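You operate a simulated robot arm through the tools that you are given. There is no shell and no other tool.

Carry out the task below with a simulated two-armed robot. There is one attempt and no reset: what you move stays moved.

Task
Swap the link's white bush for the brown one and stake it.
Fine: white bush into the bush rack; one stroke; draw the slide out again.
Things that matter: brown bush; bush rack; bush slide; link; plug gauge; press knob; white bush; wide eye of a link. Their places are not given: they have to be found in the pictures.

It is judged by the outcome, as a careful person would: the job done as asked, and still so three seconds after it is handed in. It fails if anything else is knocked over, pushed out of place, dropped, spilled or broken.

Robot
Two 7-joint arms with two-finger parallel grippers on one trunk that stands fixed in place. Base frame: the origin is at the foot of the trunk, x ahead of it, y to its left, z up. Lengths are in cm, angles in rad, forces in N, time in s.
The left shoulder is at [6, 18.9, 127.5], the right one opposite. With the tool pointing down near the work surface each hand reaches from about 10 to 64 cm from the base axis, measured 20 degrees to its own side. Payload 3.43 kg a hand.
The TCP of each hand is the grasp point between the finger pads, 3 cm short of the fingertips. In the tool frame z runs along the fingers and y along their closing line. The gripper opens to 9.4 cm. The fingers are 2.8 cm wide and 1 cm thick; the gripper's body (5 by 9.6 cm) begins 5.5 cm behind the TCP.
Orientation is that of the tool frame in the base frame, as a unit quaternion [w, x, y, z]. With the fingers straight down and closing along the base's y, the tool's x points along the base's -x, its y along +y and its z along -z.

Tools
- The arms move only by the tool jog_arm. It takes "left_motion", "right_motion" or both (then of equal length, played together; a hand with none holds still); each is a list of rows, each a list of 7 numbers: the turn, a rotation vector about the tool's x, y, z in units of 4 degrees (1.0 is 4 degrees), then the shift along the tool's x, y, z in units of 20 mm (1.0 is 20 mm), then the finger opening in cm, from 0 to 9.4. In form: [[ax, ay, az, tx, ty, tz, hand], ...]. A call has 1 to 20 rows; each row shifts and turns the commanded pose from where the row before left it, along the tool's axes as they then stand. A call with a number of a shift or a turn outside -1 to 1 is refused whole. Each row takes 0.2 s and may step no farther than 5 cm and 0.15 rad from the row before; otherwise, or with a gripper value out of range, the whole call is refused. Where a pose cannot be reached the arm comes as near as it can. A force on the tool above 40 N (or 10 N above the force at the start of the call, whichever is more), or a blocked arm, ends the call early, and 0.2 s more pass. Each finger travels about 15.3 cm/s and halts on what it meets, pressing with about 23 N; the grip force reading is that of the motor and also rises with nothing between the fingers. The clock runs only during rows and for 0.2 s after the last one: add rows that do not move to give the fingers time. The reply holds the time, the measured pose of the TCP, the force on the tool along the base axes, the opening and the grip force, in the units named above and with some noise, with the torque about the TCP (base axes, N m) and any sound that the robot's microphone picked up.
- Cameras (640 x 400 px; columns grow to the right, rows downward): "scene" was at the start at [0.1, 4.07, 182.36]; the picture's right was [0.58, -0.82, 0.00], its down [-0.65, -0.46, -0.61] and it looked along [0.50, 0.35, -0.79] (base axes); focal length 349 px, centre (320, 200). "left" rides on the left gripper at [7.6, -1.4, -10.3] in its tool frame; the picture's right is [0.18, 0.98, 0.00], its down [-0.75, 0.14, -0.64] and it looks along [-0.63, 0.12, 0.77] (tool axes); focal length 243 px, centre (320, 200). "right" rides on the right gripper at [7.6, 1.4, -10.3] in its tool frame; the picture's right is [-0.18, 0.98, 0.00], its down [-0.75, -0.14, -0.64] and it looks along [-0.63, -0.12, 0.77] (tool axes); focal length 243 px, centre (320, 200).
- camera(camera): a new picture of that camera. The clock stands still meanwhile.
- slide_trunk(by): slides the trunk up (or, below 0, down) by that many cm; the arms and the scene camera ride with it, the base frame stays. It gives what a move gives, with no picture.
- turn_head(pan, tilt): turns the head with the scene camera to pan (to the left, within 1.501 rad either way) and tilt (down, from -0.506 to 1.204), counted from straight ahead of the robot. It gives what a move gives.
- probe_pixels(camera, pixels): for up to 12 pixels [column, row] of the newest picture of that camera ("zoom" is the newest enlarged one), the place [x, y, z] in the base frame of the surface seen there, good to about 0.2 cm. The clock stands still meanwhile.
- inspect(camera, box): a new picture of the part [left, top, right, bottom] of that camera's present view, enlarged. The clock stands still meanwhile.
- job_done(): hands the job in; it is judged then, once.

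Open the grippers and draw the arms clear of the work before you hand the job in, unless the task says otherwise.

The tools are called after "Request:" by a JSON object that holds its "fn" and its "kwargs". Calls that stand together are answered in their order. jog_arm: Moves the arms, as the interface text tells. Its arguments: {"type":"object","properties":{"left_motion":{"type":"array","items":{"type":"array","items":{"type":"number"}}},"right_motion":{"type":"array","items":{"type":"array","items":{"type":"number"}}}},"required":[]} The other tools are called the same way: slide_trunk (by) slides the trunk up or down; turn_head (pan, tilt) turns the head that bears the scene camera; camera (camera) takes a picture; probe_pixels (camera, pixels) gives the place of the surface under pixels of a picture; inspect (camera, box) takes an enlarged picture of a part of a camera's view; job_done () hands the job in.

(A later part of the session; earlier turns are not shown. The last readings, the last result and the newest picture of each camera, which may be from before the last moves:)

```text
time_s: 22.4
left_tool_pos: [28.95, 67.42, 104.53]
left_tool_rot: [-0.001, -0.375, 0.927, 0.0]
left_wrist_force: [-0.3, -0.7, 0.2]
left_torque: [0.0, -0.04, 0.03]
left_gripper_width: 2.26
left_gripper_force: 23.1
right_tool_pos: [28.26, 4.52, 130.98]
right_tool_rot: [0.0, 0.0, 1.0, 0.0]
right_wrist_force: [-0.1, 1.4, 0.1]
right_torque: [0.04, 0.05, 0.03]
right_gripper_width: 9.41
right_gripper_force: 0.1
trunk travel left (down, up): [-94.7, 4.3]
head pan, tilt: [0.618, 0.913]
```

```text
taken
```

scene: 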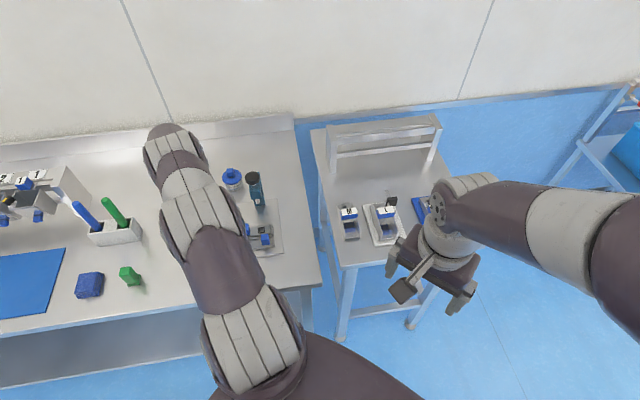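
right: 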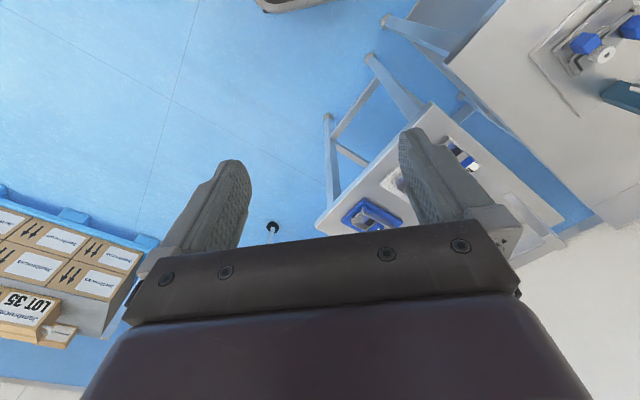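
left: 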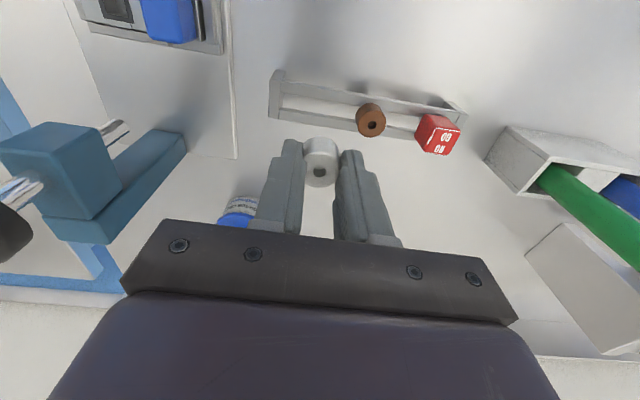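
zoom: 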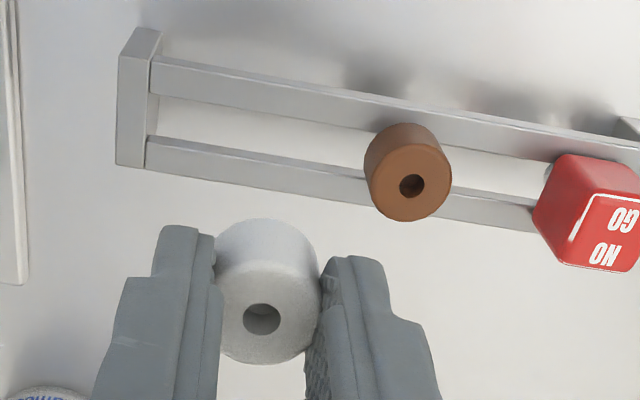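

I probe a cross-section of the rack bars to find the gap's centre line.

Request:
{"fn": "probe_pixels", "kwargs": {"camera": "zoom", "pixels": [[250, 78], [250, 84], [250, 90], [250, 96], [250, 102], [250, 108], [250, 150], [250, 156], [250, 162], [250, 168], [250, 174], [250, 180]]}}

Request:
{"fn": "inspect", "kwargs": {"camera": "left", "box": [270, 65, 350, 130]}}

```text
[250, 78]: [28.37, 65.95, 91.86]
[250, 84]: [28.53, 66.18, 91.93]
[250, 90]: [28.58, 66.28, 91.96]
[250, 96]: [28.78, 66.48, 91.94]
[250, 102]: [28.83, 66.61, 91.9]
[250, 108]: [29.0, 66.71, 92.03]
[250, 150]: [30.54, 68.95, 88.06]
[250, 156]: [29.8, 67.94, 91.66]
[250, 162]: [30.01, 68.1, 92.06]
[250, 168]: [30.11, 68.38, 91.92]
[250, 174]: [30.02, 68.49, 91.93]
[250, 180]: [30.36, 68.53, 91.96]
```

```text
6.15 times, centred on (310, 98) of left
```

zoom: 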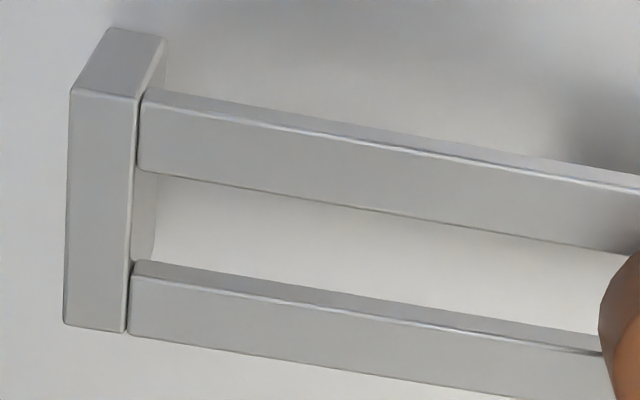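

The gap (about 1.5 cm) is centred roughly 0.25 cm ahead of the TCP along the press direction. I correct by that amount and descend part of the way, then check again.

Request:
{"fn": "jog_arm", "kwargs": {"left_motion": [[0, 0, 0, -0.11, 0, 0.6, 1.5], [0, 0, 0, 0, 0, 0.8, 1.5], [0, 0, 0, 0, 0, 0.8, 1.5], [0, 0, 0, 0, 0, 0, 1.5]]}}

Request:
{"fn": "inspect", "kwargs": {"camera": "left", "box": [240, 80, 420, 210]}}

```text
time_s: 23.4
left_tool_pos: [29.11, 67.78, 100.06]
left_tool_rot: [0.0, -0.374, 0.927, 0.0]
left_wrist_force: [0.5, -0.1, -1.2]
left_torque: [0.02, 0.02, 0.01]
left_gripper_width: 2.28
left_gripper_force: 22.8
right_tool_pos: [28.15, 4.5, 130.93]
right_tool_rot: [-0.001, -0.001, 1.0, 0.0]
right_wrist_force: [-0.6, -1.1, -0.5]
right_torque: [0.0, -0.02, 0.01]
right_gripper_width: 9.4
right_gripper_force: 0.0
trunk travel left (down, up): [-94.7, 4.3]
head pan, tilt: [0.618, 0.913]
```

```text
3.08 times, centred on (330, 145) of left
```

zoom: 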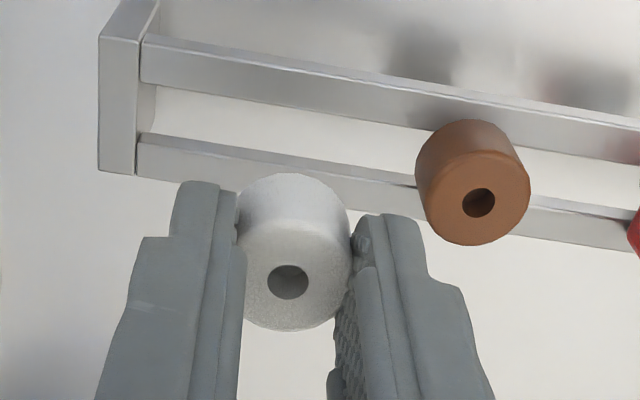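

Rail gap and bush now agree within about 0.05 cm. I descend slowly until the head is just above the bars.

Request:
{"fn": "jog_arm", "kwargs": {"left_motion": [[0, 0, 0, 0, 0, 0.5, 1.5], [0, 0, 0, 0, 0, 0.4, 1.5], [0, 0, 0, 0, 0, 0.3, 1.5], [0, 0, 0, 0, 0, 0.3, 1.5], [0, 0, 0, 0, 0, 0, 1.5]]}}

Request:
{"fn": "inspect", "kwargs": {"camera": "left", "box": [240, 100, 420, 230]}}

```text
time_s: 24.6
left_tool_pos: [29.17, 67.71, 96.84]
left_tool_rot: [0.0, -0.375, 0.927, 0.0]
left_wrist_force: [-0.6, -0.6, 0.3]
left_torque: [-0.02, -0.02, -0.02]
left_gripper_width: 2.23
left_gripper_force: 22.5
right_tool_pos: [28.24, 4.54, 131.03]
right_tool_rot: [0.001, 0.0, 1.0, -0.001]
right_wrist_force: [0.0, -0.3, 0.0]
right_torque: [-0.04, -0.04, 0.0]
right_gripper_width: 9.41
right_gripper_force: 0.1
trunk travel left (down, up): [-94.7, 4.3]
head pan, tilt: [0.618, 0.913]
```

```text
3.08 times, centred on (330, 165) of left
```

zoom: 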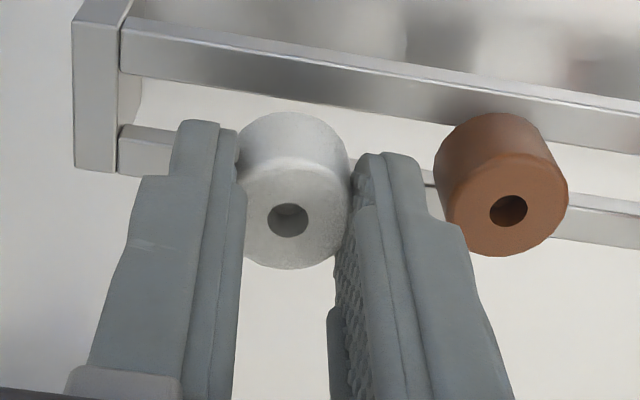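

Still aligned. I lower the last 1.3 cm in small steps and watch the force.

Request:
{"fn": "jog_arm", "kwargs": {"left_motion": [[0, 0, 0, 0, 0, 0.15, 1.5], [0, 0, 0, 0, 0, 0.15, 1.5], [0, 0, 0, 0, 0, 0.15, 1.5], [0, 0, 0, 0, 0, 0.1, 1.5], [0, 0, 0, 0, 0, 0.07, 1.5], [0, 0, 0, 0, 0, 0, 1.5]]}}

Request:
{"fn": "inspect", "kwargs": {"camera": "left", "box": [240, 100, 420, 230]}}

```text
time_s: 26.0
left_tool_pos: [29.05, 67.76, 95.73]
left_tool_rot: [0.0, -0.374, 0.927, 0.001]
left_wrist_force: [-0.4, -0.9, 0.4]
left_torque: [-0.01, 0.04, 0.01]
left_gripper_width: 2.28
left_gripper_force: 22.9
right_tool_pos: [28.09, 4.43, 131.02]
right_tool_rot: [0.0, -0.001, 1.0, 0.0]
right_wrist_force: [-0.8, 0.4, -0.2]
right_torque: [0.03, 0.01, -0.02]
right_gripper_width: 9.36
right_gripper_force: 0.1
trunk travel left (down, up): [-94.7, 4.3]
head pan, tilt: [0.618, 0.913]
```

```text
3.08 times, centred on (330, 165) of left
```

zoom: 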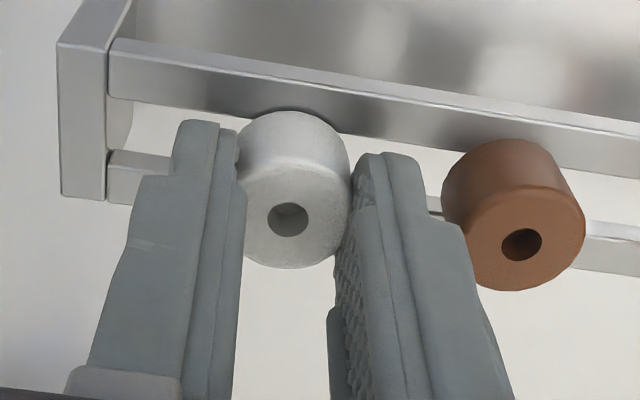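

No contact force; the white head is still a bit higher than the seated brown one. I lower another 0.3 cm gently.

Request:
{"fn": "jog_arm", "kwargs": {"left_motion": [[0, 0, 0, 0, 0, 0.05, 1.5], [0, 0, 0, 0, 0, 0.05, 1.5], [0, 0, 0, 0, 0, 0.04, 1.5], [0, 0, 0, 0, 0, 0, 1.5]]}}

Request:
{"fn": "inspect", "kwargs": {"camera": "left", "box": [240, 100, 420, 230]}}

```text
time_s: 27.0
left_tool_pos: [29.19, 67.83, 95.37]
left_tool_rot: [0.001, -0.375, 0.927, 0.002]
left_wrist_force: [0.1, 0.4, 8.8]
left_torque: [-0.06, -0.01, -0.02]
left_gripper_width: 2.24
left_gripper_force: 22.9
right_tool_pos: [28.17, 4.32, 131.05]
right_tool_rot: [-0.001, 0.0, 1.0, 0.0]
right_wrist_force: [0.5, -0.5, 0.2]
right_torque: [0.02, 0.03, 0.04]
right_gripper_width: 9.38
right_gripper_force: 0.1
trunk travel left (down, up): [-94.7, 4.3]
head pan, tilt: [0.618, 0.913]
```

```text
3.08 times, centred on (330, 165) of left
```

zoom: 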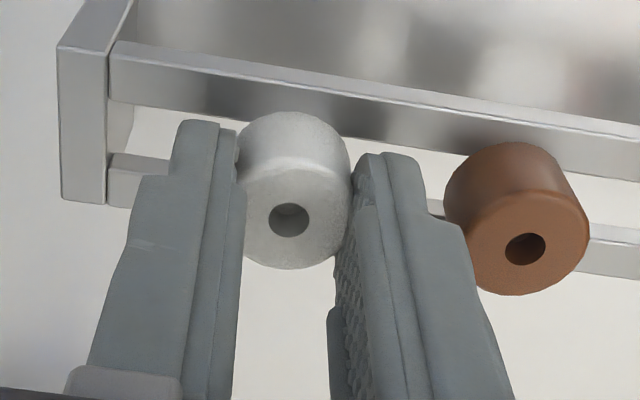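

An upward force of 8.8 N shows the head has seated on the bars. I open the fingers to 3.3 cm and lift straight up.

Request:
{"fn": "jog_arm", "kwargs": {"left_motion": [[0, 0, 0, 0, 0, -0.03, 2.6], [0, 0, 0, 0, 0, 0, 3.3], [0, 0, 0, 0, 0, 0, 3.3], [0, 0, 0, 0, 0, -0.3, 3.3], [0, 0, 0, 0, 0, -0.6, 3.3], [0, 0, 0, 0, 0, -0.8, 3.3], [0, 0, 0, 0, 0, -0.8, 3.3]]}}

Request:
{"fn": "inspect", "kwargs": {"camera": "left", "box": [240, 60, 440, 200]}}

```text
time_s: 28.6
left_tool_pos: [29.13, 67.74, 100.46]
left_tool_rot: [0.001, -0.375, 0.927, 0.0]
left_wrist_force: [0.7, -0.1, -0.5]
left_torque: [-0.03, 0.01, 0.01]
left_gripper_width: 3.31
left_gripper_force: 0.0
right_tool_pos: [28.12, 4.56, 130.98]
right_tool_rot: [0.0, 0.0, 1.0, 0.0]
right_wrist_force: [-0.1, 0.2, 0.9]
right_torque: [-0.01, 0.0, 0.0]
right_gripper_width: 9.41
right_gripper_force: 0.0
trunk travel left (down, up): [-94.7, 4.3]
head pan, tilt: [0.618, 0.913]
```

```text
2.86 times, centred on (340, 130) of left
```

zoom: 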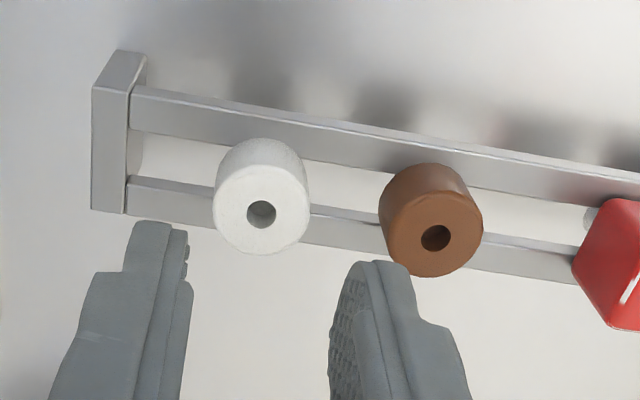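

White bush now hangs in the rack. Brown sits 4.6 cm further along; I shift there and descend to z≈96.5 with a 3.3 cm opening, then check.

Request:
{"fn": "jog_arm", "kwargs": {"left_motion": [[0, 0, 0, 0.01, 0.77, 0, 3.4], [0, 0, 0, 0.01, 0.77, 0, 3.4], [0, 0, 0, 0.02, 0.77, 0, 3.4], [0, 0, 0, 0, 0, 0.5, 3.4], [0, 0, 0, 0, 0, 0.5, 3.4], [0, 0, 0, 0, 0, 0, 3.4]]}}

Request:
{"fn": "inspect", "kwargs": {"camera": "left", "box": [240, 80, 420, 210]}}

```text
time_s: 30.0
left_tool_pos: [25.89, 71.0, 98.53]
left_tool_rot: [0.001, -0.375, 0.927, 0.0]
left_wrist_force: [-0.2, 0.2, -0.5]
left_torque: [-0.01, 0.01, -0.02]
left_gripper_width: 3.38
left_gripper_force: 0.0
right_tool_pos: [28.15, 4.44, 130.95]
right_tool_rot: [0.0, 0.0, 1.0, 0.0]
right_wrist_force: [0.6, -0.5, 0.3]
right_torque: [0.0, -0.02, 0.0]
right_gripper_width: 9.36
right_gripper_force: 0.1
trunk travel left (down, up): [-94.7, 4.3]
head pan, tilt: [0.618, 0.913]
```

```text
3.08 times, centred on (330, 145) of left
```

zoom: 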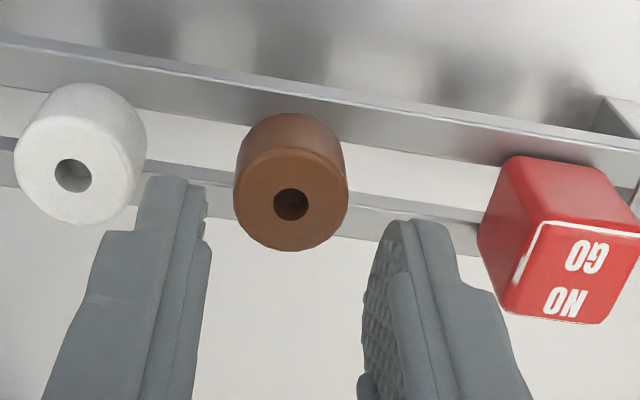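

Brown is centred within 0.05 cm of the TCP with clear space to white and red. I descend to z≈95.4 and close.

Request:
{"fn": "jog_arm", "kwargs": {"left_motion": [[0, 0, 0, 0, 0.02, 0.6, 3.4], [0, 0, 0, 0, 0, 0.5, 3.4], [0, 0, 0, 0, 0, 0.3, 3.4], [0, 0, 0, 0, 0, 0.12, 3.4], [0, 0, 0, 0, 0, 0, 3.4]]}}

Request:
{"fn": "inspect", "kwargs": {"camera": "left", "box": [250, 100, 400, 220]}}

```text
time_s: 31.2
left_tool_pos: [25.52, 70.4, 95.66]
left_tool_rot: [0.001, -0.375, 0.927, -0.001]
left_wrist_force: [-0.8, -0.6, -0.6]
left_torque: [-0.03, -0.02, -0.01]
left_gripper_width: 3.39
left_gripper_force: 0.1
left hand out of reach, approached as far as the arm can: row 1, 4
right_tool_pos: [28.33, 4.34, 130.93]
right_tool_rot: [0.0, 0.0, 1.0, 0.0]
right_wrist_force: [0.2, -0.4, 0.1]
right_torque: [0.01, 0.0, 0.0]
right_gripper_width: 9.39
right_gripper_force: 0.0
trunk travel left (down, up): [-94.7, 4.3]
head pan, tilt: [0.618, 0.913]
```

```text
3.33 times, centred on (325, 160) of left
```

zoom: 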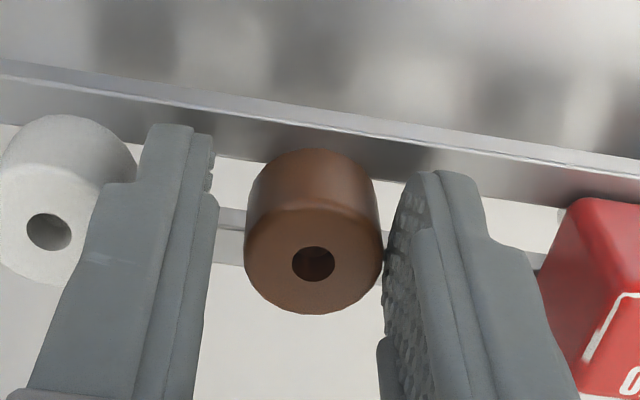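

The arm is at its reach limit here (TCP ended 0.7 cm short). I raise the hand again and lower the trunk 6 cm to gain reach.

Request:
{"fn": "jog_arm", "kwargs": {"left_motion": [[0, 0, 0, 0, 0, -0.5, 3.4], [0, 0, 0, 0, 0, -1, 3.4], [0, 0, 0, 0, 0, -1, 3.4], [0, 0, 0, 0, 0, -1, 3.4], [0, 0, 0, 0, 0, 0, 3.4]]}}

Request:
{"fn": "camera", "kwargs": {"camera": "scene"}}

```text
time_s: 32.4
left_tool_pos: [25.53, 70.45, 102.52]
left_tool_rot: [-0.001, -0.375, 0.927, 0.0]
left_wrist_force: [0.0, -0.5, -1.1]
left_torque: [-0.01, -0.02, 0.01]
left_gripper_width: 3.39
left_gripper_force: 0.1
right_tool_pos: [28.17, 4.53, 131.05]
right_tool_rot: [0.001, 0.0, 1.0, 0.0]
right_wrist_force: [-0.1, -0.1, 0.6]
right_torque: [0.01, 0.04, -0.02]
right_gripper_width: 9.4
right_gripper_force: 0.1
trunk travel left (down, up): [-94.7, 4.3]
head pan, tilt: [0.618, 0.913]
```

```text
taken
```

scene: 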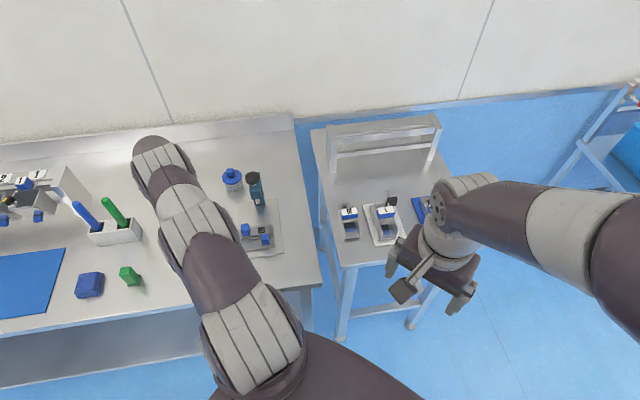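

The scene picture shows the arm nearly stretched. I lift the hand 4 cm more so the trunk move keeps it well clear of the bushes, then slide the trunk down 6 cm.

Request:
{"fn": "jog_arm", "kwargs": {"left_motion": [[0, 0, 0, 0, 0, -1, 3.4], [0, 0, 0, 0, 0, -1, 3.4], [0, 0, 0, 0, 0, 0, 3.4]]}}

Request:
{"fn": "slide_trunk", "kwargs": {"by": -6}}

Request:
{"fn": "inspect", "kwargs": {"camera": "left", "box": [240, 60, 420, 190]}}

Request:
{"fn": "camera", "kwargs": {"camera": "scene"}}

```text
time_s: 33.2
left_tool_pos: [25.37, 70.44, 106.46]
left_tool_rot: [0.0, -0.374, 0.927, 0.0]
left_wrist_force: [-0.1, 0.3, 0.4]
left_torque: [0.01, 0.01, 0.01]
left_gripper_width: 3.4
left_gripper_force: 0.0
right_tool_pos: [28.2, 4.65, 130.93]
right_tool_rot: [0.0, 0.0, 1.0, 0.0]
right_wrist_force: [-0.5, 0.3, 0.0]
right_torque: [-0.02, -0.01, 0.0]
right_gripper_width: 9.4
right_gripper_force: 0.1
trunk travel left (down, up): [-94.7, 4.3]
head pan, tilt: [0.618, 0.913]
```

```text
time_s: 34.2
left_tool_pos: [25.43, 70.48, 100.53]
left_tool_rot: [0.0, -0.374, 0.927, 0.0]
left_wrist_force: [-0.4, -0.2, 0.2]
left_torque: [0.02, -0.02, 0.01]
left_gripper_width: 3.4
left_gripper_force: 0.0
right_tool_pos: [28.26, 4.54, 125.02]
right_tool_rot: [0.001, -0.001, 1.0, 0.0]
right_wrist_force: [0.9, -0.2, 0.0]
right_torque: [0.02, -0.02, 0.04]
right_gripper_width: 9.43
right_gripper_force: 0.1
trunk travel left (down, up): [-88.7, 10.3]
head pan, tilt: [0.618, 0.913]
```

```text
3.08 times, centred on (330, 125) of left
```

zoom: 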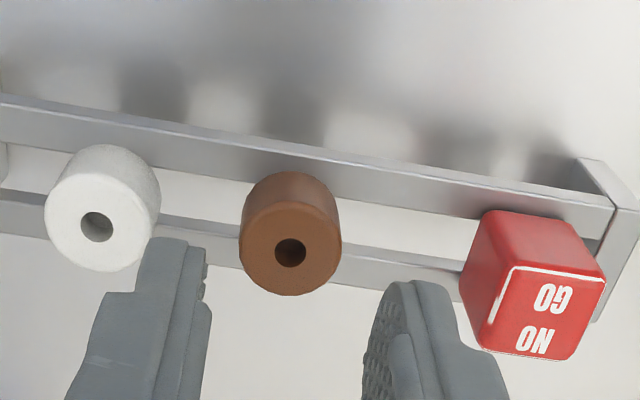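

```text
taken
```

scene: 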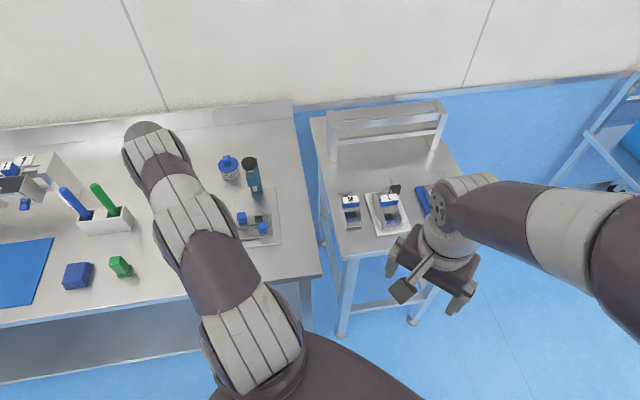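

Brown is 0.67 cm ahead and 0.15 cm to the side of the TCP. I correct and descend in steps, checking the reach.

Request:
{"fn": "jog_arm", "kwargs": {"left_motion": [[0, 0, 0, -0.333, 0.075, 0, 3.4], [0, 0, 0, 0, 0, 0.7, 3.4], [0, 0, 0, 0, 0, 0.7, 3.4], [0, 0, 0, 0, 0, 0.3, 3.4], [0, 0, 0, 0, 0, 0, 3.4]]}}

Request:
{"fn": "inspect", "kwargs": {"camera": "left", "box": [250, 90, 400, 210]}}

```text
time_s: 35.4
left_tool_pos: [25.78, 71.07, 97.1]
left_tool_rot: [0.0, -0.375, 0.927, 0.0]
left_wrist_force: [0.3, -0.5, -0.3]
left_torque: [-0.04, -0.02, 0.0]
left_gripper_width: 3.4
left_gripper_force: 0.0
right_tool_pos: [28.15, 4.46, 125.03]
right_tool_rot: [0.0, 0.001, 1.0, -0.001]
right_wrist_force: [0.1, 0.1, -0.1]
right_torque: [0.01, 0.0, 0.0]
right_gripper_width: 9.37
right_gripper_force: 0.0
trunk travel left (down, up): [-88.7, 10.3]
head pan, tilt: [0.618, 0.913]
```

```text
3.33 times, centred on (325, 150) of left
```

zoom: 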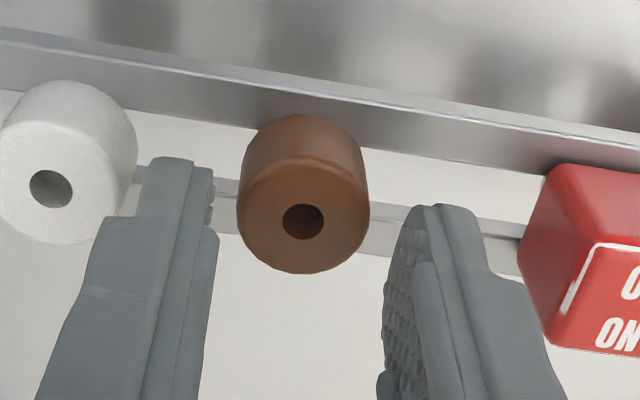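

Brown is now centred to within 0.03 cm. I lower the last 1.7 cm.

Request:
{"fn": "jog_arm", "kwargs": {"left_motion": [[0, 0, 0, 0, 0, 0.4, 3.4], [0, 0, 0, 0, 0, 0.3, 3.4], [0, 0, 0, 0, 0, 0.14, 3.4], [0, 0, 0, 0, 0, 0, 3.4]]}}

Request:
{"fn": "inspect", "kwargs": {"camera": "left", "box": [250, 100, 400, 220]}}

```text
time_s: 36.4
left_tool_pos: [25.58, 71.08, 95.33]
left_tool_rot: [0.0, -0.374, 0.927, 0.0]
left_wrist_force: [0.4, 0.4, -0.9]
left_torque: [0.01, 0.0, 0.02]
left_gripper_width: 3.38
left_gripper_force: 0.1
right_tool_pos: [28.25, 4.51, 125.04]
right_tool_rot: [0.0, 0.0, 1.0, 0.0]
right_wrist_force: [0.5, 0.3, -0.2]
right_torque: [0.01, 0.03, 0.01]
right_gripper_width: 9.4
right_gripper_force: 0.1
trunk travel left (down, up): [-88.7, 10.3]
head pan, tilt: [0.618, 0.913]
```

```text
3.33 times, centred on (325, 160) of left
```

zoom: 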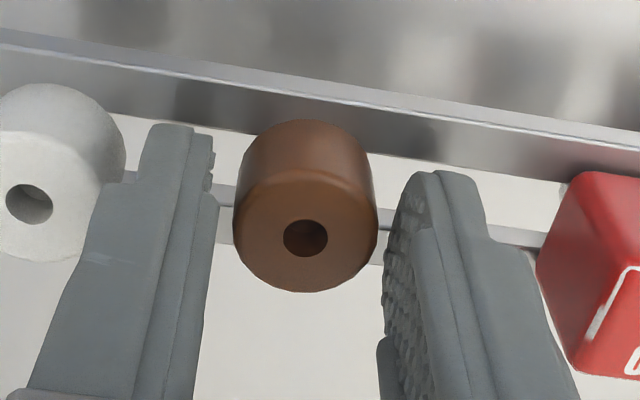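

The picture matches the one from the white bush's grasp pose (hole at (305,238)). I close on the brown bush and lift slowly.

Request:
{"fn": "jog_arm", "kwargs": {"left_motion": [[0, 0, 0, 0, 0, 0, 2.6], [0, 0, 0, 0, 0, 0, 1.5], [0, 0, 0, 0, 0, 0, 1.5], [0, 0, 0, 0, 0, 0, 1.5]]}}

Request:
{"fn": "inspect", "kwargs": {"camera": "left", "box": [250, 100, 400, 220]}}

```text
time_s: 37.4
left_tool_pos: [25.79, 70.99, 95.51]
left_tool_rot: [0.0, -0.375, 0.927, 0.0]
left_wrist_force: [0.1, 0.5, -0.3]
left_torque: [0.03, 0.0, 0.02]
left_gripper_width: 2.26
left_gripper_force: 23.4
right_tool_pos: [28.24, 4.45, 124.89]
right_tool_rot: [0.0, 0.0, 1.0, 0.0]
right_wrist_force: [-0.3, 0.4, 0.3]
right_torque: [0.01, -0.01, 0.0]
right_gripper_width: 9.39
right_gripper_force: 0.1
trunk travel left (down, up): [-88.7, 10.3]
head pan, tilt: [0.618, 0.913]
```

```text
3.33 times, centred on (325, 160) of left
```

zoom: 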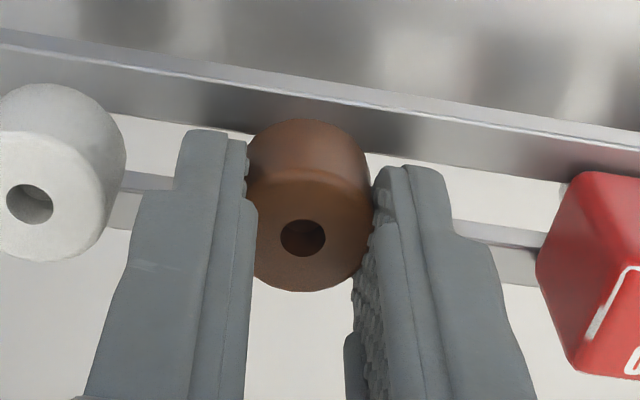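

Gripped at width 2.26. Now I lift it out of the rack slowly and then up to about z = 104.

Request:
{"fn": "jog_arm", "kwargs": {"left_motion": [[0, 0, 0, 0, 0, -0.2, 1.5], [0, 0, 0, 0, 0, -0.3, 1.5], [0, 0, 0, 0, 0, -0.5, 1.5], [0, 0, 0, 0, 0, -0.8, 1.5], [0, 0, 0, 0, 0, -0.9, 1.5], [0, 0, 0, 0, 0, -0.9, 1.5], [0, 0, 0, 0, 0, -0.8, 1.5], [0, 0, 0, 0, 0, 0, 1.5]]}}

Request:
{"fn": "inspect", "kwargs": {"camera": "left", "box": [220, 60, 440, 220]}}

```text
time_s: 39.2
left_tool_pos: [25.76, 70.94, 104.18]
left_tool_rot: [0.0, -0.375, 0.927, -0.001]
left_wrist_force: [-0.4, 0.0, -0.8]
left_torque: [0.04, 0.02, 0.01]
left_gripper_width: 2.25
left_gripper_force: 23.1
right_tool_pos: [28.23, 4.58, 125.0]
right_tool_rot: [-0.001, 0.0, 1.0, 0.001]
right_wrist_force: [-0.1, -0.5, 1.3]
right_torque: [-0.02, 0.01, 0.0]
right_gripper_width: 9.41
right_gripper_force: 0.1
trunk travel left (down, up): [-88.7, 10.3]
head pan, tilt: [0.618, 0.913]
```

```text
2.50 times, centred on (330, 140) of left
```

zoom: 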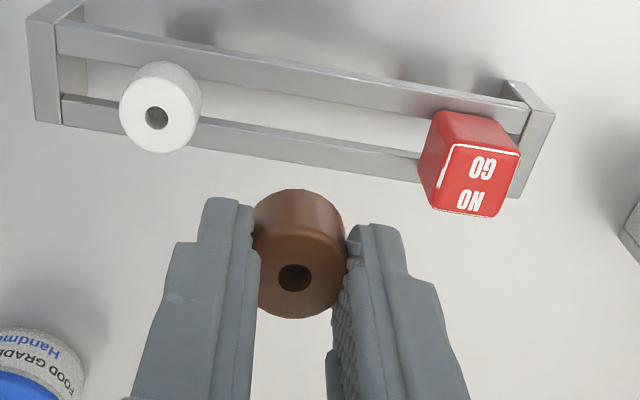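

Brown is out, rack otherwise undisturbed. I carry it back over the link's eye.

Request:
{"fn": "jog_arm", "kwargs": {"left_motion": [[0, 0, 0, 0.21, -0.958, 0, 1.5], [0, 0, 0, 0.21, -0.958, 0, 1.5], [0, 0, 0, 0.21, -0.958, 0, 1.5], [0, 0, 0, 0.21, -0.958, 0, 1.5], [0, 0, 0, 0.21, -0.958, 0, 1.5], [0, 0, 0, 0.21, -0.958, 0, 1.5], [0, 0, 0, 0.21, -0.958, 0, 1.5], [0, 0, 0, 0.21, -0.958, 0, 1.5], [0, 0, 0, 0.21, -0.958, 0, 1.5], [0, 0, 0, 0.21, -0.958, 0, 1.5], [0, 0, 0, 0.21, -0.958, 0, 1.5], [0, 0, 0, 0, 0, 0, 1.5]]}}

Request:
{"fn": "inspect", "kwargs": {"camera": "left", "box": [295, 80, 345, 125]}}

Request:
{"fn": "inspect", "kwargs": {"camera": "left", "box": [250, 60, 410, 200]}}

Request:
{"fn": "camera", "kwargs": {"camera": "scene"}}

```text
time_s: 41.8
left_tool_pos: [37.26, 52.64, 104.19]
left_tool_rot: [0.0, -0.375, 0.927, 0.0]
left_wrist_force: [-0.6, 0.0, -0.2]
left_torque: [0.01, 0.04, -0.01]
left_gripper_width: 2.24
left_gripper_force: 23.4
right_tool_pos: [28.18, 4.47, 124.91]
right_tool_rot: [0.0, -0.001, 1.0, 0.0]
right_wrist_force: [0.3, -0.1, -0.5]
right_torque: [-0.04, 0.02, 0.02]
right_gripper_width: 9.4
right_gripper_force: 0.1
trunk travel left (down, up): [-88.7, 10.3]
head pan, tilt: [0.618, 0.913]
```

```text
8.89 times, centred on (320, 102) of left
```

zoom: 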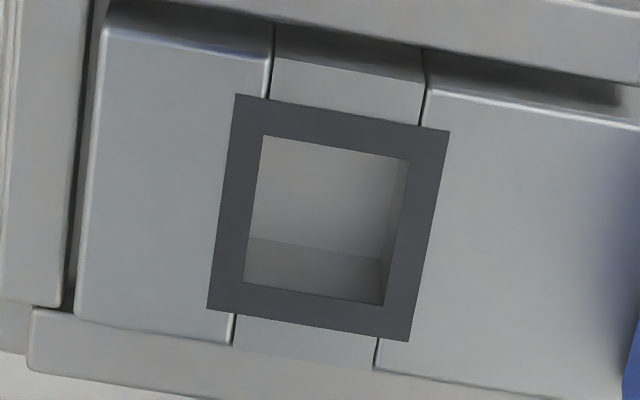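

```text
2.86 times, centred on (330, 130) of left
```

zoom: 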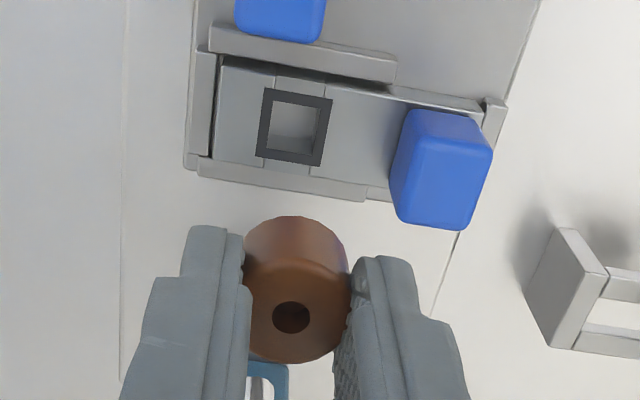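

```text
taken
```

scene: 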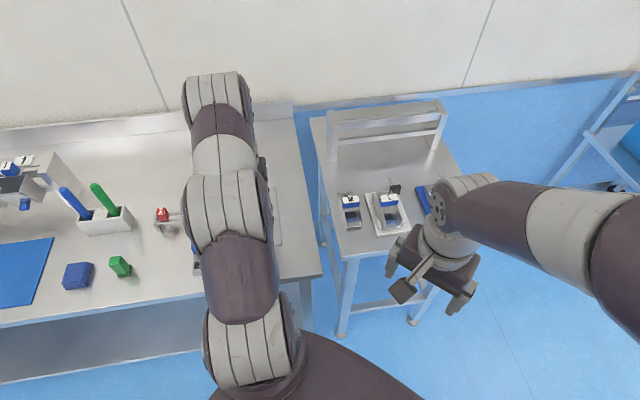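

The eye's centre is now at most 0.1 cm off from the bush axis by my ray calculation. I nudge 0.1 cm, descend to z≈100 and measure again at shorter range.

Request:
{"fn": "jog_arm", "kwargs": {"left_motion": [[0, 0, 0, 0.05, 0.02, 0.7, 1.5], [0, 0, 0, 0, 0, 0.7, 1.5], [0, 0, 0, 0, 0, 0.7, 1.5], [0, 0, 0, 0, 0, 0, 1.5]]}}

Request:
{"fn": "inspect", "kwargs": {"camera": "left", "box": [280, 95, 360, 185]}}

```text
time_s: 42.8
left_tool_pos: [37.04, 52.48, 99.88]
left_tool_rot: [0.0, -0.374, 0.927, 0.0]
left_wrist_force: [0.5, 0.6, -0.1]
left_torque: [-0.01, 0.04, -0.01]
left_gripper_width: 2.24
left_gripper_force: 23.1
right_tool_pos: [28.12, 4.5, 124.95]
right_tool_rot: [0.001, 0.0, 1.0, 0.0]
right_wrist_force: [0.1, -0.2, 0.2]
right_torque: [0.0, 0.03, 0.0]
right_gripper_width: 9.4
right_gripper_force: 0.0
trunk travel left (down, up): [-88.7, 10.3]
head pan, tilt: [0.618, 0.913]
```

```text
4.44 times, centred on (320, 140) of left
```

zoom: 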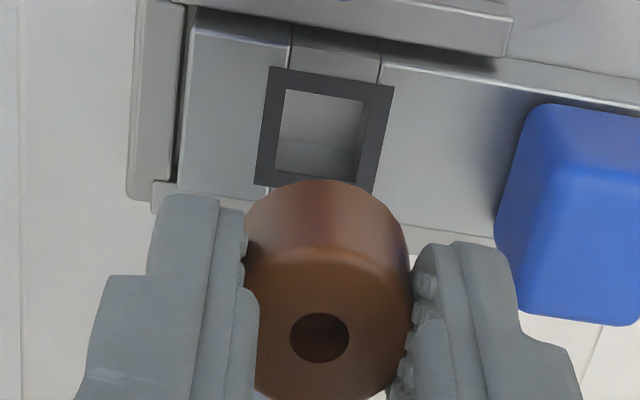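

Eye and bush axes now agree within about 0.06 cm. I trim that, then descend slowly, watching the force.

Request:
{"fn": "jog_arm", "kwargs": {"left_motion": [[0, 0, 0, -0.01, 0.03, 0.4, 1.5], [0, 0, 0, 0, 0, 0.3, 1.5], [0, 0, 0, 0, 0, 0.2, 1.5], [0, 0, 0, 0, 0, 0.2, 1.5], [0, 0, 0, 0, 0, 0.15, 1.5], [0, 0, 0, 0, 0, 0.15, 1.5], [0, 0, 0, 0, 0, 0, 1.5]]}}

Request:
{"fn": "inspect", "kwargs": {"camera": "left", "box": [270, 95, 370, 195]}}

```text
time_s: 44.4
left_tool_pos: [36.87, 52.57, 97.11]
left_tool_rot: [0.001, -0.375, 0.927, 0.0]
left_wrist_force: [0.0, 0.3, -0.4]
left_torque: [0.0, -0.01, 0.02]
left_gripper_width: 2.27
left_gripper_force: 23.3
right_tool_pos: [28.21, 4.48, 124.95]
right_tool_rot: [0.0, 0.0, 1.0, 0.0]
right_wrist_force: [0.4, -0.7, 0.3]
right_torque: [-0.03, 0.0, 0.01]
right_gripper_width: 9.41
right_gripper_force: 0.0
trunk travel left (down, up): [-88.7, 10.3]
head pan, tilt: [0.618, 0.913]
```

```text
4.00 times, centred on (320, 145) of left
```

zoom: 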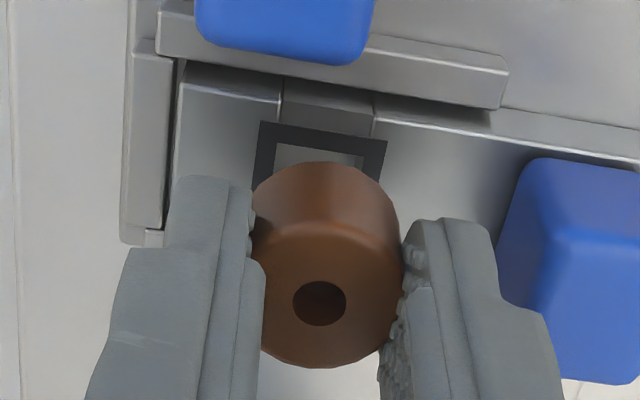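

No contact yet at z≈97.1. I continue down in 2 mm steps.

Request:
{"fn": "jog_arm", "kwargs": {"left_motion": [[0, 0, 0, 0, 0, 0.1, 1.5], [0, 0, 0, 0, 0, 0.1, 1.5], [0, 0, 0, 0, 0, 0.1, 1.5], [0, 0, 0, 0, 0, 0.1, 1.5], [0, 0, 0, 0, 0, 0.1, 1.5], [0, 0, 0, 0, 0, 0, 1.5]]}}

Request:
{"fn": "inspect", "kwargs": {"camera": "left", "box": [270, 95, 370, 195]}}

```text
time_s: 45.8
left_tool_pos: [37.08, 52.59, 96.14]
left_tool_rot: [0.001, -0.375, 0.927, 0.0]
left_wrist_force: [0.3, 0.0, -0.1]
left_torque: [0.0, 0.01, 0.02]
left_gripper_width: 2.27
left_gripper_force: 23.1
right_tool_pos: [28.06, 4.6, 125.06]
right_tool_rot: [-0.001, 0.0, 1.0, 0.0]
right_wrist_force: [0.4, 0.2, 0.5]
right_torque: [0.03, 0.02, -0.01]
right_gripper_width: 9.43
right_gripper_force: 0.1
trunk travel left (down, up): [-88.7, 10.3]
head pan, tilt: [0.618, 0.913]
```

```text
4.00 times, centred on (320, 145) of left
```

zoom: 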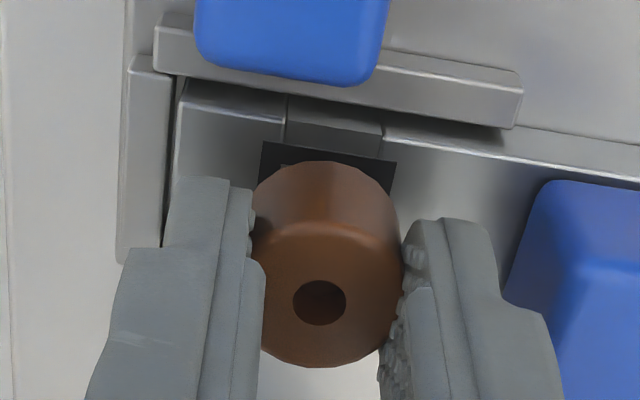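

Still free. I go on down to about z = 95.4.

Request:
{"fn": "jog_arm", "kwargs": {"left_motion": [[0, 0, 0, 0, 0, 0.1, 1.5], [0, 0, 0, 0, 0, 0.1, 1.5], [0, 0, 0, 0, 0, 0.1, 1.5], [0, 0, 0, 0, 0, 0.05, 1.5], [0, 0, 0, 0, 0, 0, 1.5]]}}

Request:
{"fn": "inspect", "kwargs": {"camera": "left", "box": [250, 100, 400, 220]}}

```text
time_s: 47.0
left_tool_pos: [36.98, 52.63, 95.5]
left_tool_rot: [0.0, -0.374, 0.927, 0.0]
left_wrist_force: [0.4, -0.1, 0.1]
left_torque: [0.03, 0.0, 0.01]
left_gripper_width: 2.25
left_gripper_force: 22.9
right_tool_pos: [28.21, 4.49, 125.0]
right_tool_rot: [0.0, 0.0, 1.0, 0.0]
right_wrist_force: [-0.5, -0.7, 0.2]
right_torque: [0.02, 0.01, 0.0]
right_gripper_width: 9.38
right_gripper_force: 0.1
trunk travel left (down, up): [-88.7, 10.3]
head pan, tilt: [0.618, 0.913]
```

```text
3.33 times, centred on (325, 160) of left
```

zoom: 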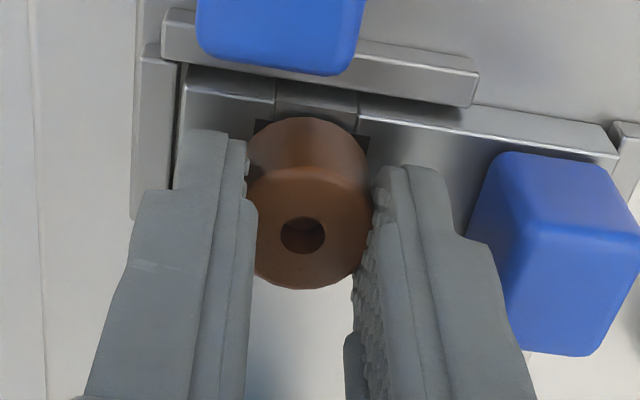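

The view nearly equals the one of the seated white bush. I lower a few more millimetres until the head seats.

Request:
{"fn": "jog_arm", "kwargs": {"left_motion": [[0, 0, 0, 0, 0, 0.05, 1.5], [0, 0, 0, 0, 0, 0.04, 1.5], [0, 0, 0, 0, 0, 0, 1.5]]}}

Request:
{"fn": "inspect", "kwargs": {"camera": "left", "box": [250, 100, 400, 220]}}

```text
time_s: 47.8
left_tool_pos: [36.97, 52.61, 95.41]
left_tool_rot: [0.0, -0.375, 0.927, 0.0]
left_wrist_force: [-0.2, -1.5, -0.2]
left_torque: [0.0, -0.01, 0.02]
left_gripper_width: 2.25
left_gripper_force: 23.2
right_tool_pos: [28.15, 4.41, 125.05]
right_tool_rot: [0.0, 0.0, 1.0, 0.0]
right_wrist_force: [0.3, 0.8, -1.1]
right_torque: [0.01, 0.0, -0.02]
right_gripper_width: 9.42
right_gripper_force: 0.1
trunk travel left (down, up): [-88.7, 10.3]
head pan, tilt: [0.618, 0.913]
```

```text
3.33 times, centred on (325, 160) of left
```

zoom: 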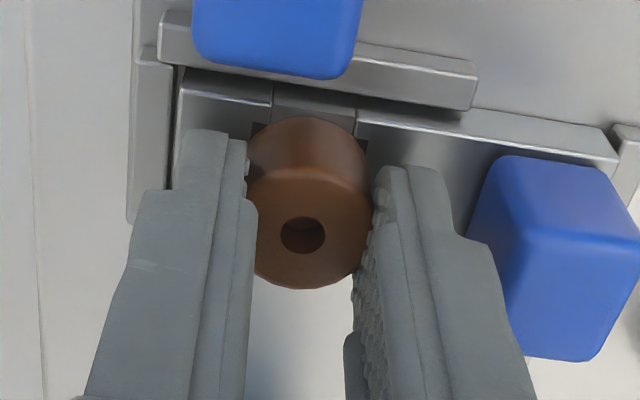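

Request:
{"fn": "jog_arm", "kwargs": {"left_motion": [[0, 0, 0, 0, 0, 0.04, 1.5], [0, 0, 0, 0, 0, 0.03, 1.5], [0, 0, 0, 0, 0, 0, 1.5]]}}

```text
time_s: 48.6
left_tool_pos: [37.06, 52.64, 95.34]
left_tool_rot: [0.002, -0.375, 0.927, 0.0]
left_wrist_force: [-0.8, 3.8, 7.6]
left_torque: [0.16, 0.06, -0.04]
left_gripper_width: 2.26
left_gripper_force: 22.5
right_tool_pos: [28.22, 4.38, 125.04]
right_tool_rot: [0.0, 0.0, 1.0, 0.0]
right_wrist_force: [-0.2, -0.3, -1.0]
right_torque: [0.04, -0.05, 0.02]
right_gripper_width: 9.38
right_gripper_force: 0.0
trunk travel left (down, up): [-88.7, 10.3]
head pan, tilt: [0.618, 0.913]
```

An upward force of 7.6 N shows the head has seated. I open the fingers and lift away, then look.

Request:
{"fn": "jog_arm", "kwargs": {"left_motion": [[0, 0, 0, 0, 0, -0.03, 2.6], [0, 0, 0, 0, 0, 0, 3.6], [0, 0, 0, 0, 0, 0, 3.6], [0, 0, 0, 0, 0, -0.3, 3.6], [0, 0, 0, 0, 0, -0.6, 3.6], [0, 0, 0, 0, 0, -0.8, 3.6], [0, 0, 0, 0, 0, -0.8, 3.6], [0, 0, 0, 0, 0, -0.8, 3.6]]}}

Request:
{"fn": "inspect", "kwargs": {"camera": "left", "box": [250, 70, 400, 190]}}

```text
time_s: 50.4
left_tool_pos: [37.05, 52.54, 101.93]
left_tool_rot: [0.0, -0.375, 0.927, 0.001]
left_wrist_force: [-0.1, -0.7, 0.1]
left_torque: [0.02, 0.01, -0.02]
left_gripper_width: 3.62
left_gripper_force: 0.1
right_tool_pos: [28.15, 4.47, 124.95]
right_tool_rot: [0.0, -0.001, 1.0, 0.0]
right_wrist_force: [-0.4, 0.4, 0.7]
right_torque: [-0.02, 0.0, 0.02]
right_gripper_width: 9.4
right_gripper_force: 0.0
trunk travel left (down, up): [-88.7, 10.3]
head pan, tilt: [0.618, 0.913]
```

```text
3.33 times, centred on (325, 130) of left
```

zoom: 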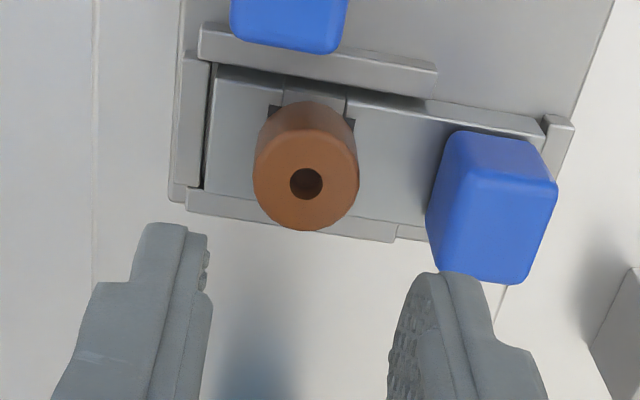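

The brown bush sits in the link just as the white one did. Next comes the slide: I move back over its blue handle to look at it and at the guide of the slab.

Request:
{"fn": "jog_arm", "kwargs": {"left_motion": [[0, 0, 0, 1, 0, -0.5, 4.5], [0, 0, 0, 1, 0, -0.5, 4.5], [0, 0, 0, 0.2, 0, 0, 4.5], [0, 0, 0, 0, 0, 0, 4.5]]}}

Request:
{"fn": "camera", "kwargs": {"camera": "left"}}

Request:
{"fn": "inspect", "kwargs": {"camera": "left", "box": [240, 70, 400, 230]}}

Request:
{"fn": "inspect", "kwargs": {"camera": "scene", "box": [215, 130, 305, 260]}}

```text
time_s: 51.4
left_tool_pos: [34.02, 49.49, 103.72]
left_tool_rot: [-0.001, -0.374, 0.927, 0.0]
left_wrist_force: [0.3, -0.3, -0.3]
left_torque: [0.01, -0.02, 0.02]
left_gripper_width: 4.48
left_gripper_force: 0.0
right_tool_pos: [28.27, 4.51, 124.97]
right_tool_rot: [-0.001, 0.0, 1.0, 0.0]
right_wrist_force: [-0.3, 0.0, -1.0]
right_torque: [0.03, -0.02, -0.02]
right_gripper_width: 9.37
right_gripper_force: 0.0
trunk travel left (down, up): [-88.7, 10.3]
head pan, tilt: [0.618, 0.913]
```

```text
taken
```

left: 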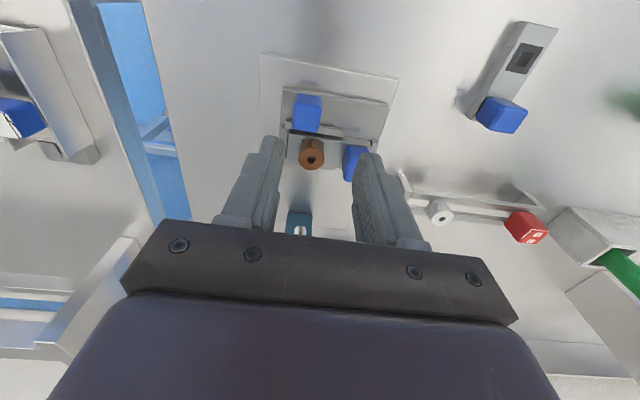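

```text
2.50 times, centred on (320, 150) of left
```

zoom: 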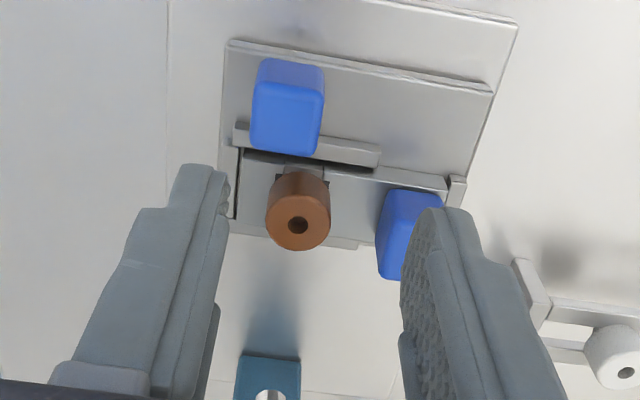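

```text
3.08 times, centred on (260, 195) of scene
```

zoom: 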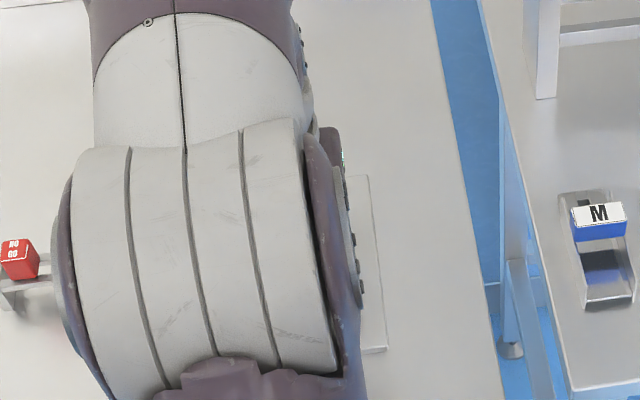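

The slide's handle centre is about (34.9, 48.9, top 94.5). To keep the gripper clear of the press head when the slide goes in, I lean the hand back 28° about its closing axis, which also gives a flatter view of the press.

Request:
{"fn": "jog_arm", "kwargs": {"left_motion": [[0, -1, 0, 0, 0, 0, 4.5], [0, -1, 0, 0, 0, 0, 4.5], [0, -1, 0, 0, 0, 0, 4.5], [0, -1, 0, 0, 0, 0, 4.5], [0, -1, 0, 0, 0, 0, 4.5], [0, -1, 0, 0, 0, 0, 4.5], [0, -1, 0, 0, 0, 0, 4.5], [0, 0, 0, 0, 0, 0, 4.5]]}}

Request:
{"fn": "camera", "kwargs": {"camera": "left"}}

Request:
{"fn": "inspect", "kwargs": {"camera": "left", "box": [220, 70, 420, 220]}}

```text
time_s: 53.2
left_tool_pos: [33.84, 49.57, 103.81]
left_tool_rot: [0.225, -0.364, 0.899, 0.092]
left_wrist_force: [-0.2, -0.1, 0.6]
left_torque: [-0.04, 0.01, -0.04]
left_gripper_width: 4.52
left_gripper_force: 0.0
right_tool_pos: [28.34, 4.47, 124.88]
right_tool_rot: [-0.001, 0.0, 1.0, 0.0]
right_wrist_force: [0.1, 0.1, 0.1]
right_torque: [0.03, 0.01, 0.03]
right_gripper_width: 9.4
right_gripper_force: 0.0
trunk travel left (down, up): [-88.7, 10.3]
head pan, tilt: [0.618, 0.913]
```

```text
taken
```

left: 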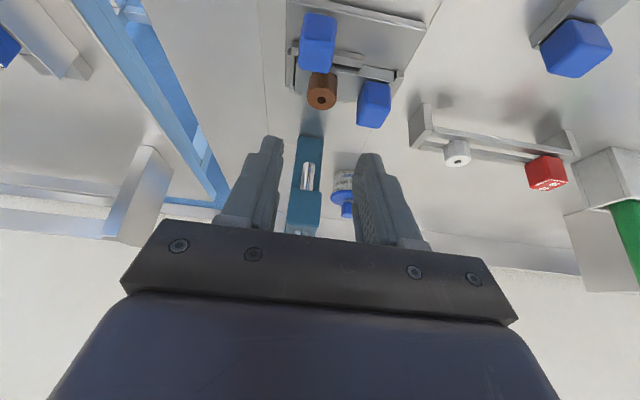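

```text
2.67 times, centred on (320, 145) of left
```

zoom: 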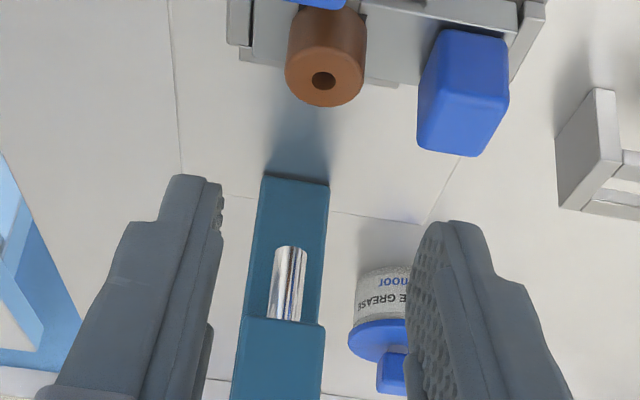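

This flatter view shows the press column with the ram hanging from its head at (287,280) in the zoom. I probe ram, column and head to fix the press axis.

Request:
{"fn": "probe_pixels", "kwargs": {"camera": "zoom", "pixels": [[290, 255], [285, 280], [280, 310], [275, 340], [300, 340], [255, 360], [310, 360], [275, 190], [320, 195], [297, 183], [270, 230], [315, 240]]}}

Request:
{"fn": "probe_pixels", "kwargs": {"camera": "left", "pixels": [[318, 20], [318, 45], [318, 60], [305, 45], [330, 45], [360, 25], [292, 70], [402, 80], [375, 110], [322, 97], [350, 55], [300, 180]]}}

```text
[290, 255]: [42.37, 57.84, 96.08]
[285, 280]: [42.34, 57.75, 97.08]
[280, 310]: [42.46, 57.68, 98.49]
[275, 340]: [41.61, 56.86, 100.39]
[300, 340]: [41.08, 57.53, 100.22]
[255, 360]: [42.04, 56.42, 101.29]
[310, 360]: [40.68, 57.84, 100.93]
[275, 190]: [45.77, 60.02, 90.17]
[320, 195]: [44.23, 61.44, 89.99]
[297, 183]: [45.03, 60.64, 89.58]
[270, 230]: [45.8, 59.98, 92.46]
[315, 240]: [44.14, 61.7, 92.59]
```

```text
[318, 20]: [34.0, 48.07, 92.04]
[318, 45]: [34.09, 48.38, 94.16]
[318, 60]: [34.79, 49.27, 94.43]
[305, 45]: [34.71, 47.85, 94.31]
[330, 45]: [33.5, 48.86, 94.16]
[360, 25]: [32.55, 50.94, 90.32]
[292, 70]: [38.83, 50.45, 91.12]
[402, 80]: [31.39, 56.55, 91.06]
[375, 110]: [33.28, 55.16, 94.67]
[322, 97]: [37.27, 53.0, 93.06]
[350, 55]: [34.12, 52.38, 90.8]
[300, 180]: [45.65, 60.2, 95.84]
```

Ram, column and bush share one line along the slide direction; the ram tip is at z≈96 and travel needed is about 7.4–7.8 cm. I zoom on the slide handle to place the grip.

Request:
{"fn": "inspect", "kwargs": {"camera": "left", "box": [270, 0, 420, 130]}}

```text
3.08 times, centred on (345, 65) of left
```

zoom: 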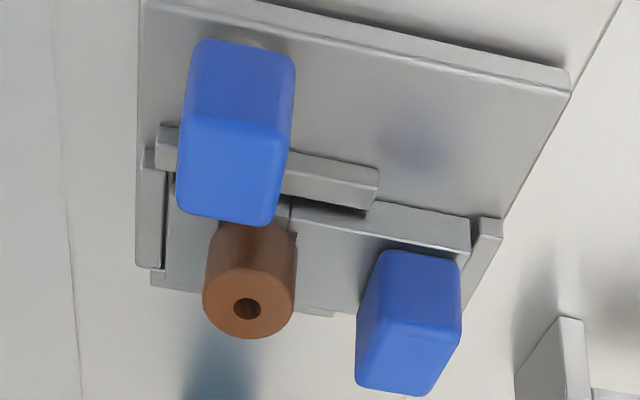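

Request:
{"fn": "probe_pixels", "kwargs": {"camera": "zoom", "pixels": [[205, 55], [280, 65], [195, 110], [285, 125], [185, 200], [268, 215], [228, 165], [245, 42], [140, 5], [565, 85], [240, 90], [160, 130]]}}

```text
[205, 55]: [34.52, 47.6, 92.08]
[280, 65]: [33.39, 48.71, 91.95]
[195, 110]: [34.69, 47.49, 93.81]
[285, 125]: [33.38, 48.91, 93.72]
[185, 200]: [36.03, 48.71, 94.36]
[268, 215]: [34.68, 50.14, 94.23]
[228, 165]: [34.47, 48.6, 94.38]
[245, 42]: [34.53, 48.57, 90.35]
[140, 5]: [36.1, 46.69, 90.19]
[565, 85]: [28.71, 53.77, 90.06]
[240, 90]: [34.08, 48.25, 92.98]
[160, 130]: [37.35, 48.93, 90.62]
```

Handle centre is (34.7, 48.8), about 2 cm square, from z≈91.9 to 94.4. I move over it with the tilted hand and descend part way.

Request:
{"fn": "jog_arm", "kwargs": {"left_motion": [[0, 0, 0, 0.48, -0.175, 0.69, 4.5], [0, 0, 0, 0.48, -0.175, 0.69, 4.5], [0, 0, 0, 0.48, -0.175, 0.69, 4.5], [0, 0, 0, 0, 0, 0, 4.5]]}}

Request:
{"fn": "camera", "kwargs": {"camera": "left"}}

Request:
{"fn": "inspect", "kwargs": {"camera": "left", "box": [230, 70, 410, 210]}}

```text
time_s: 54.2
left_tool_pos: [34.17, 48.68, 100.56]
left_tool_rot: [0.225, -0.362, 0.9, 0.088]
left_wrist_force: [-0.1, 0.1, 0.5]
left_torque: [-0.01, 0.01, 0.01]
left_gripper_width: 4.5
left_gripper_force: 0.1
left hand out of reach, approached as far as the arm can: row 2, 3
right_tool_pos: [28.24, 4.57, 124.89]
right_tool_rot: [0.0, -0.001, 1.0, 0.0]
right_wrist_force: [-0.3, -0.2, 0.3]
right_torque: [-0.04, 0.01, -0.02]
right_gripper_width: 9.39
right_gripper_force: 0.2
trunk travel left (down, up): [-88.7, 10.3]
head pan, tilt: [0.618, 0.913]
```

```text
taken
```

left: 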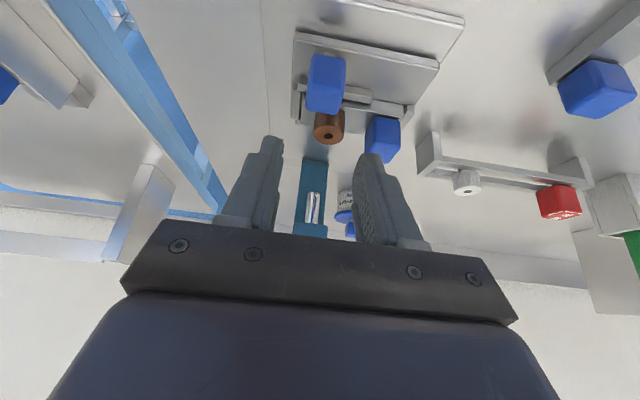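

```text
2.86 times, centred on (320, 140) of left
```

zoom: 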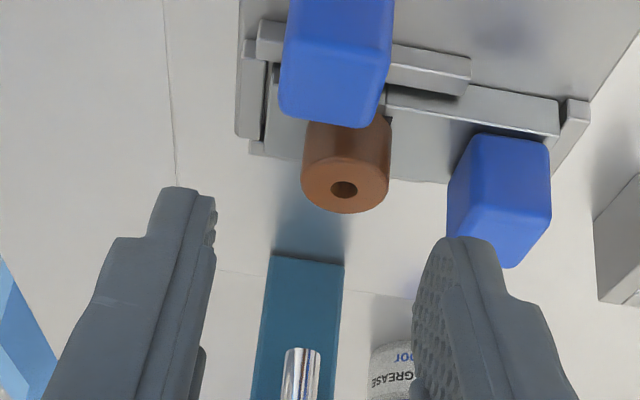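

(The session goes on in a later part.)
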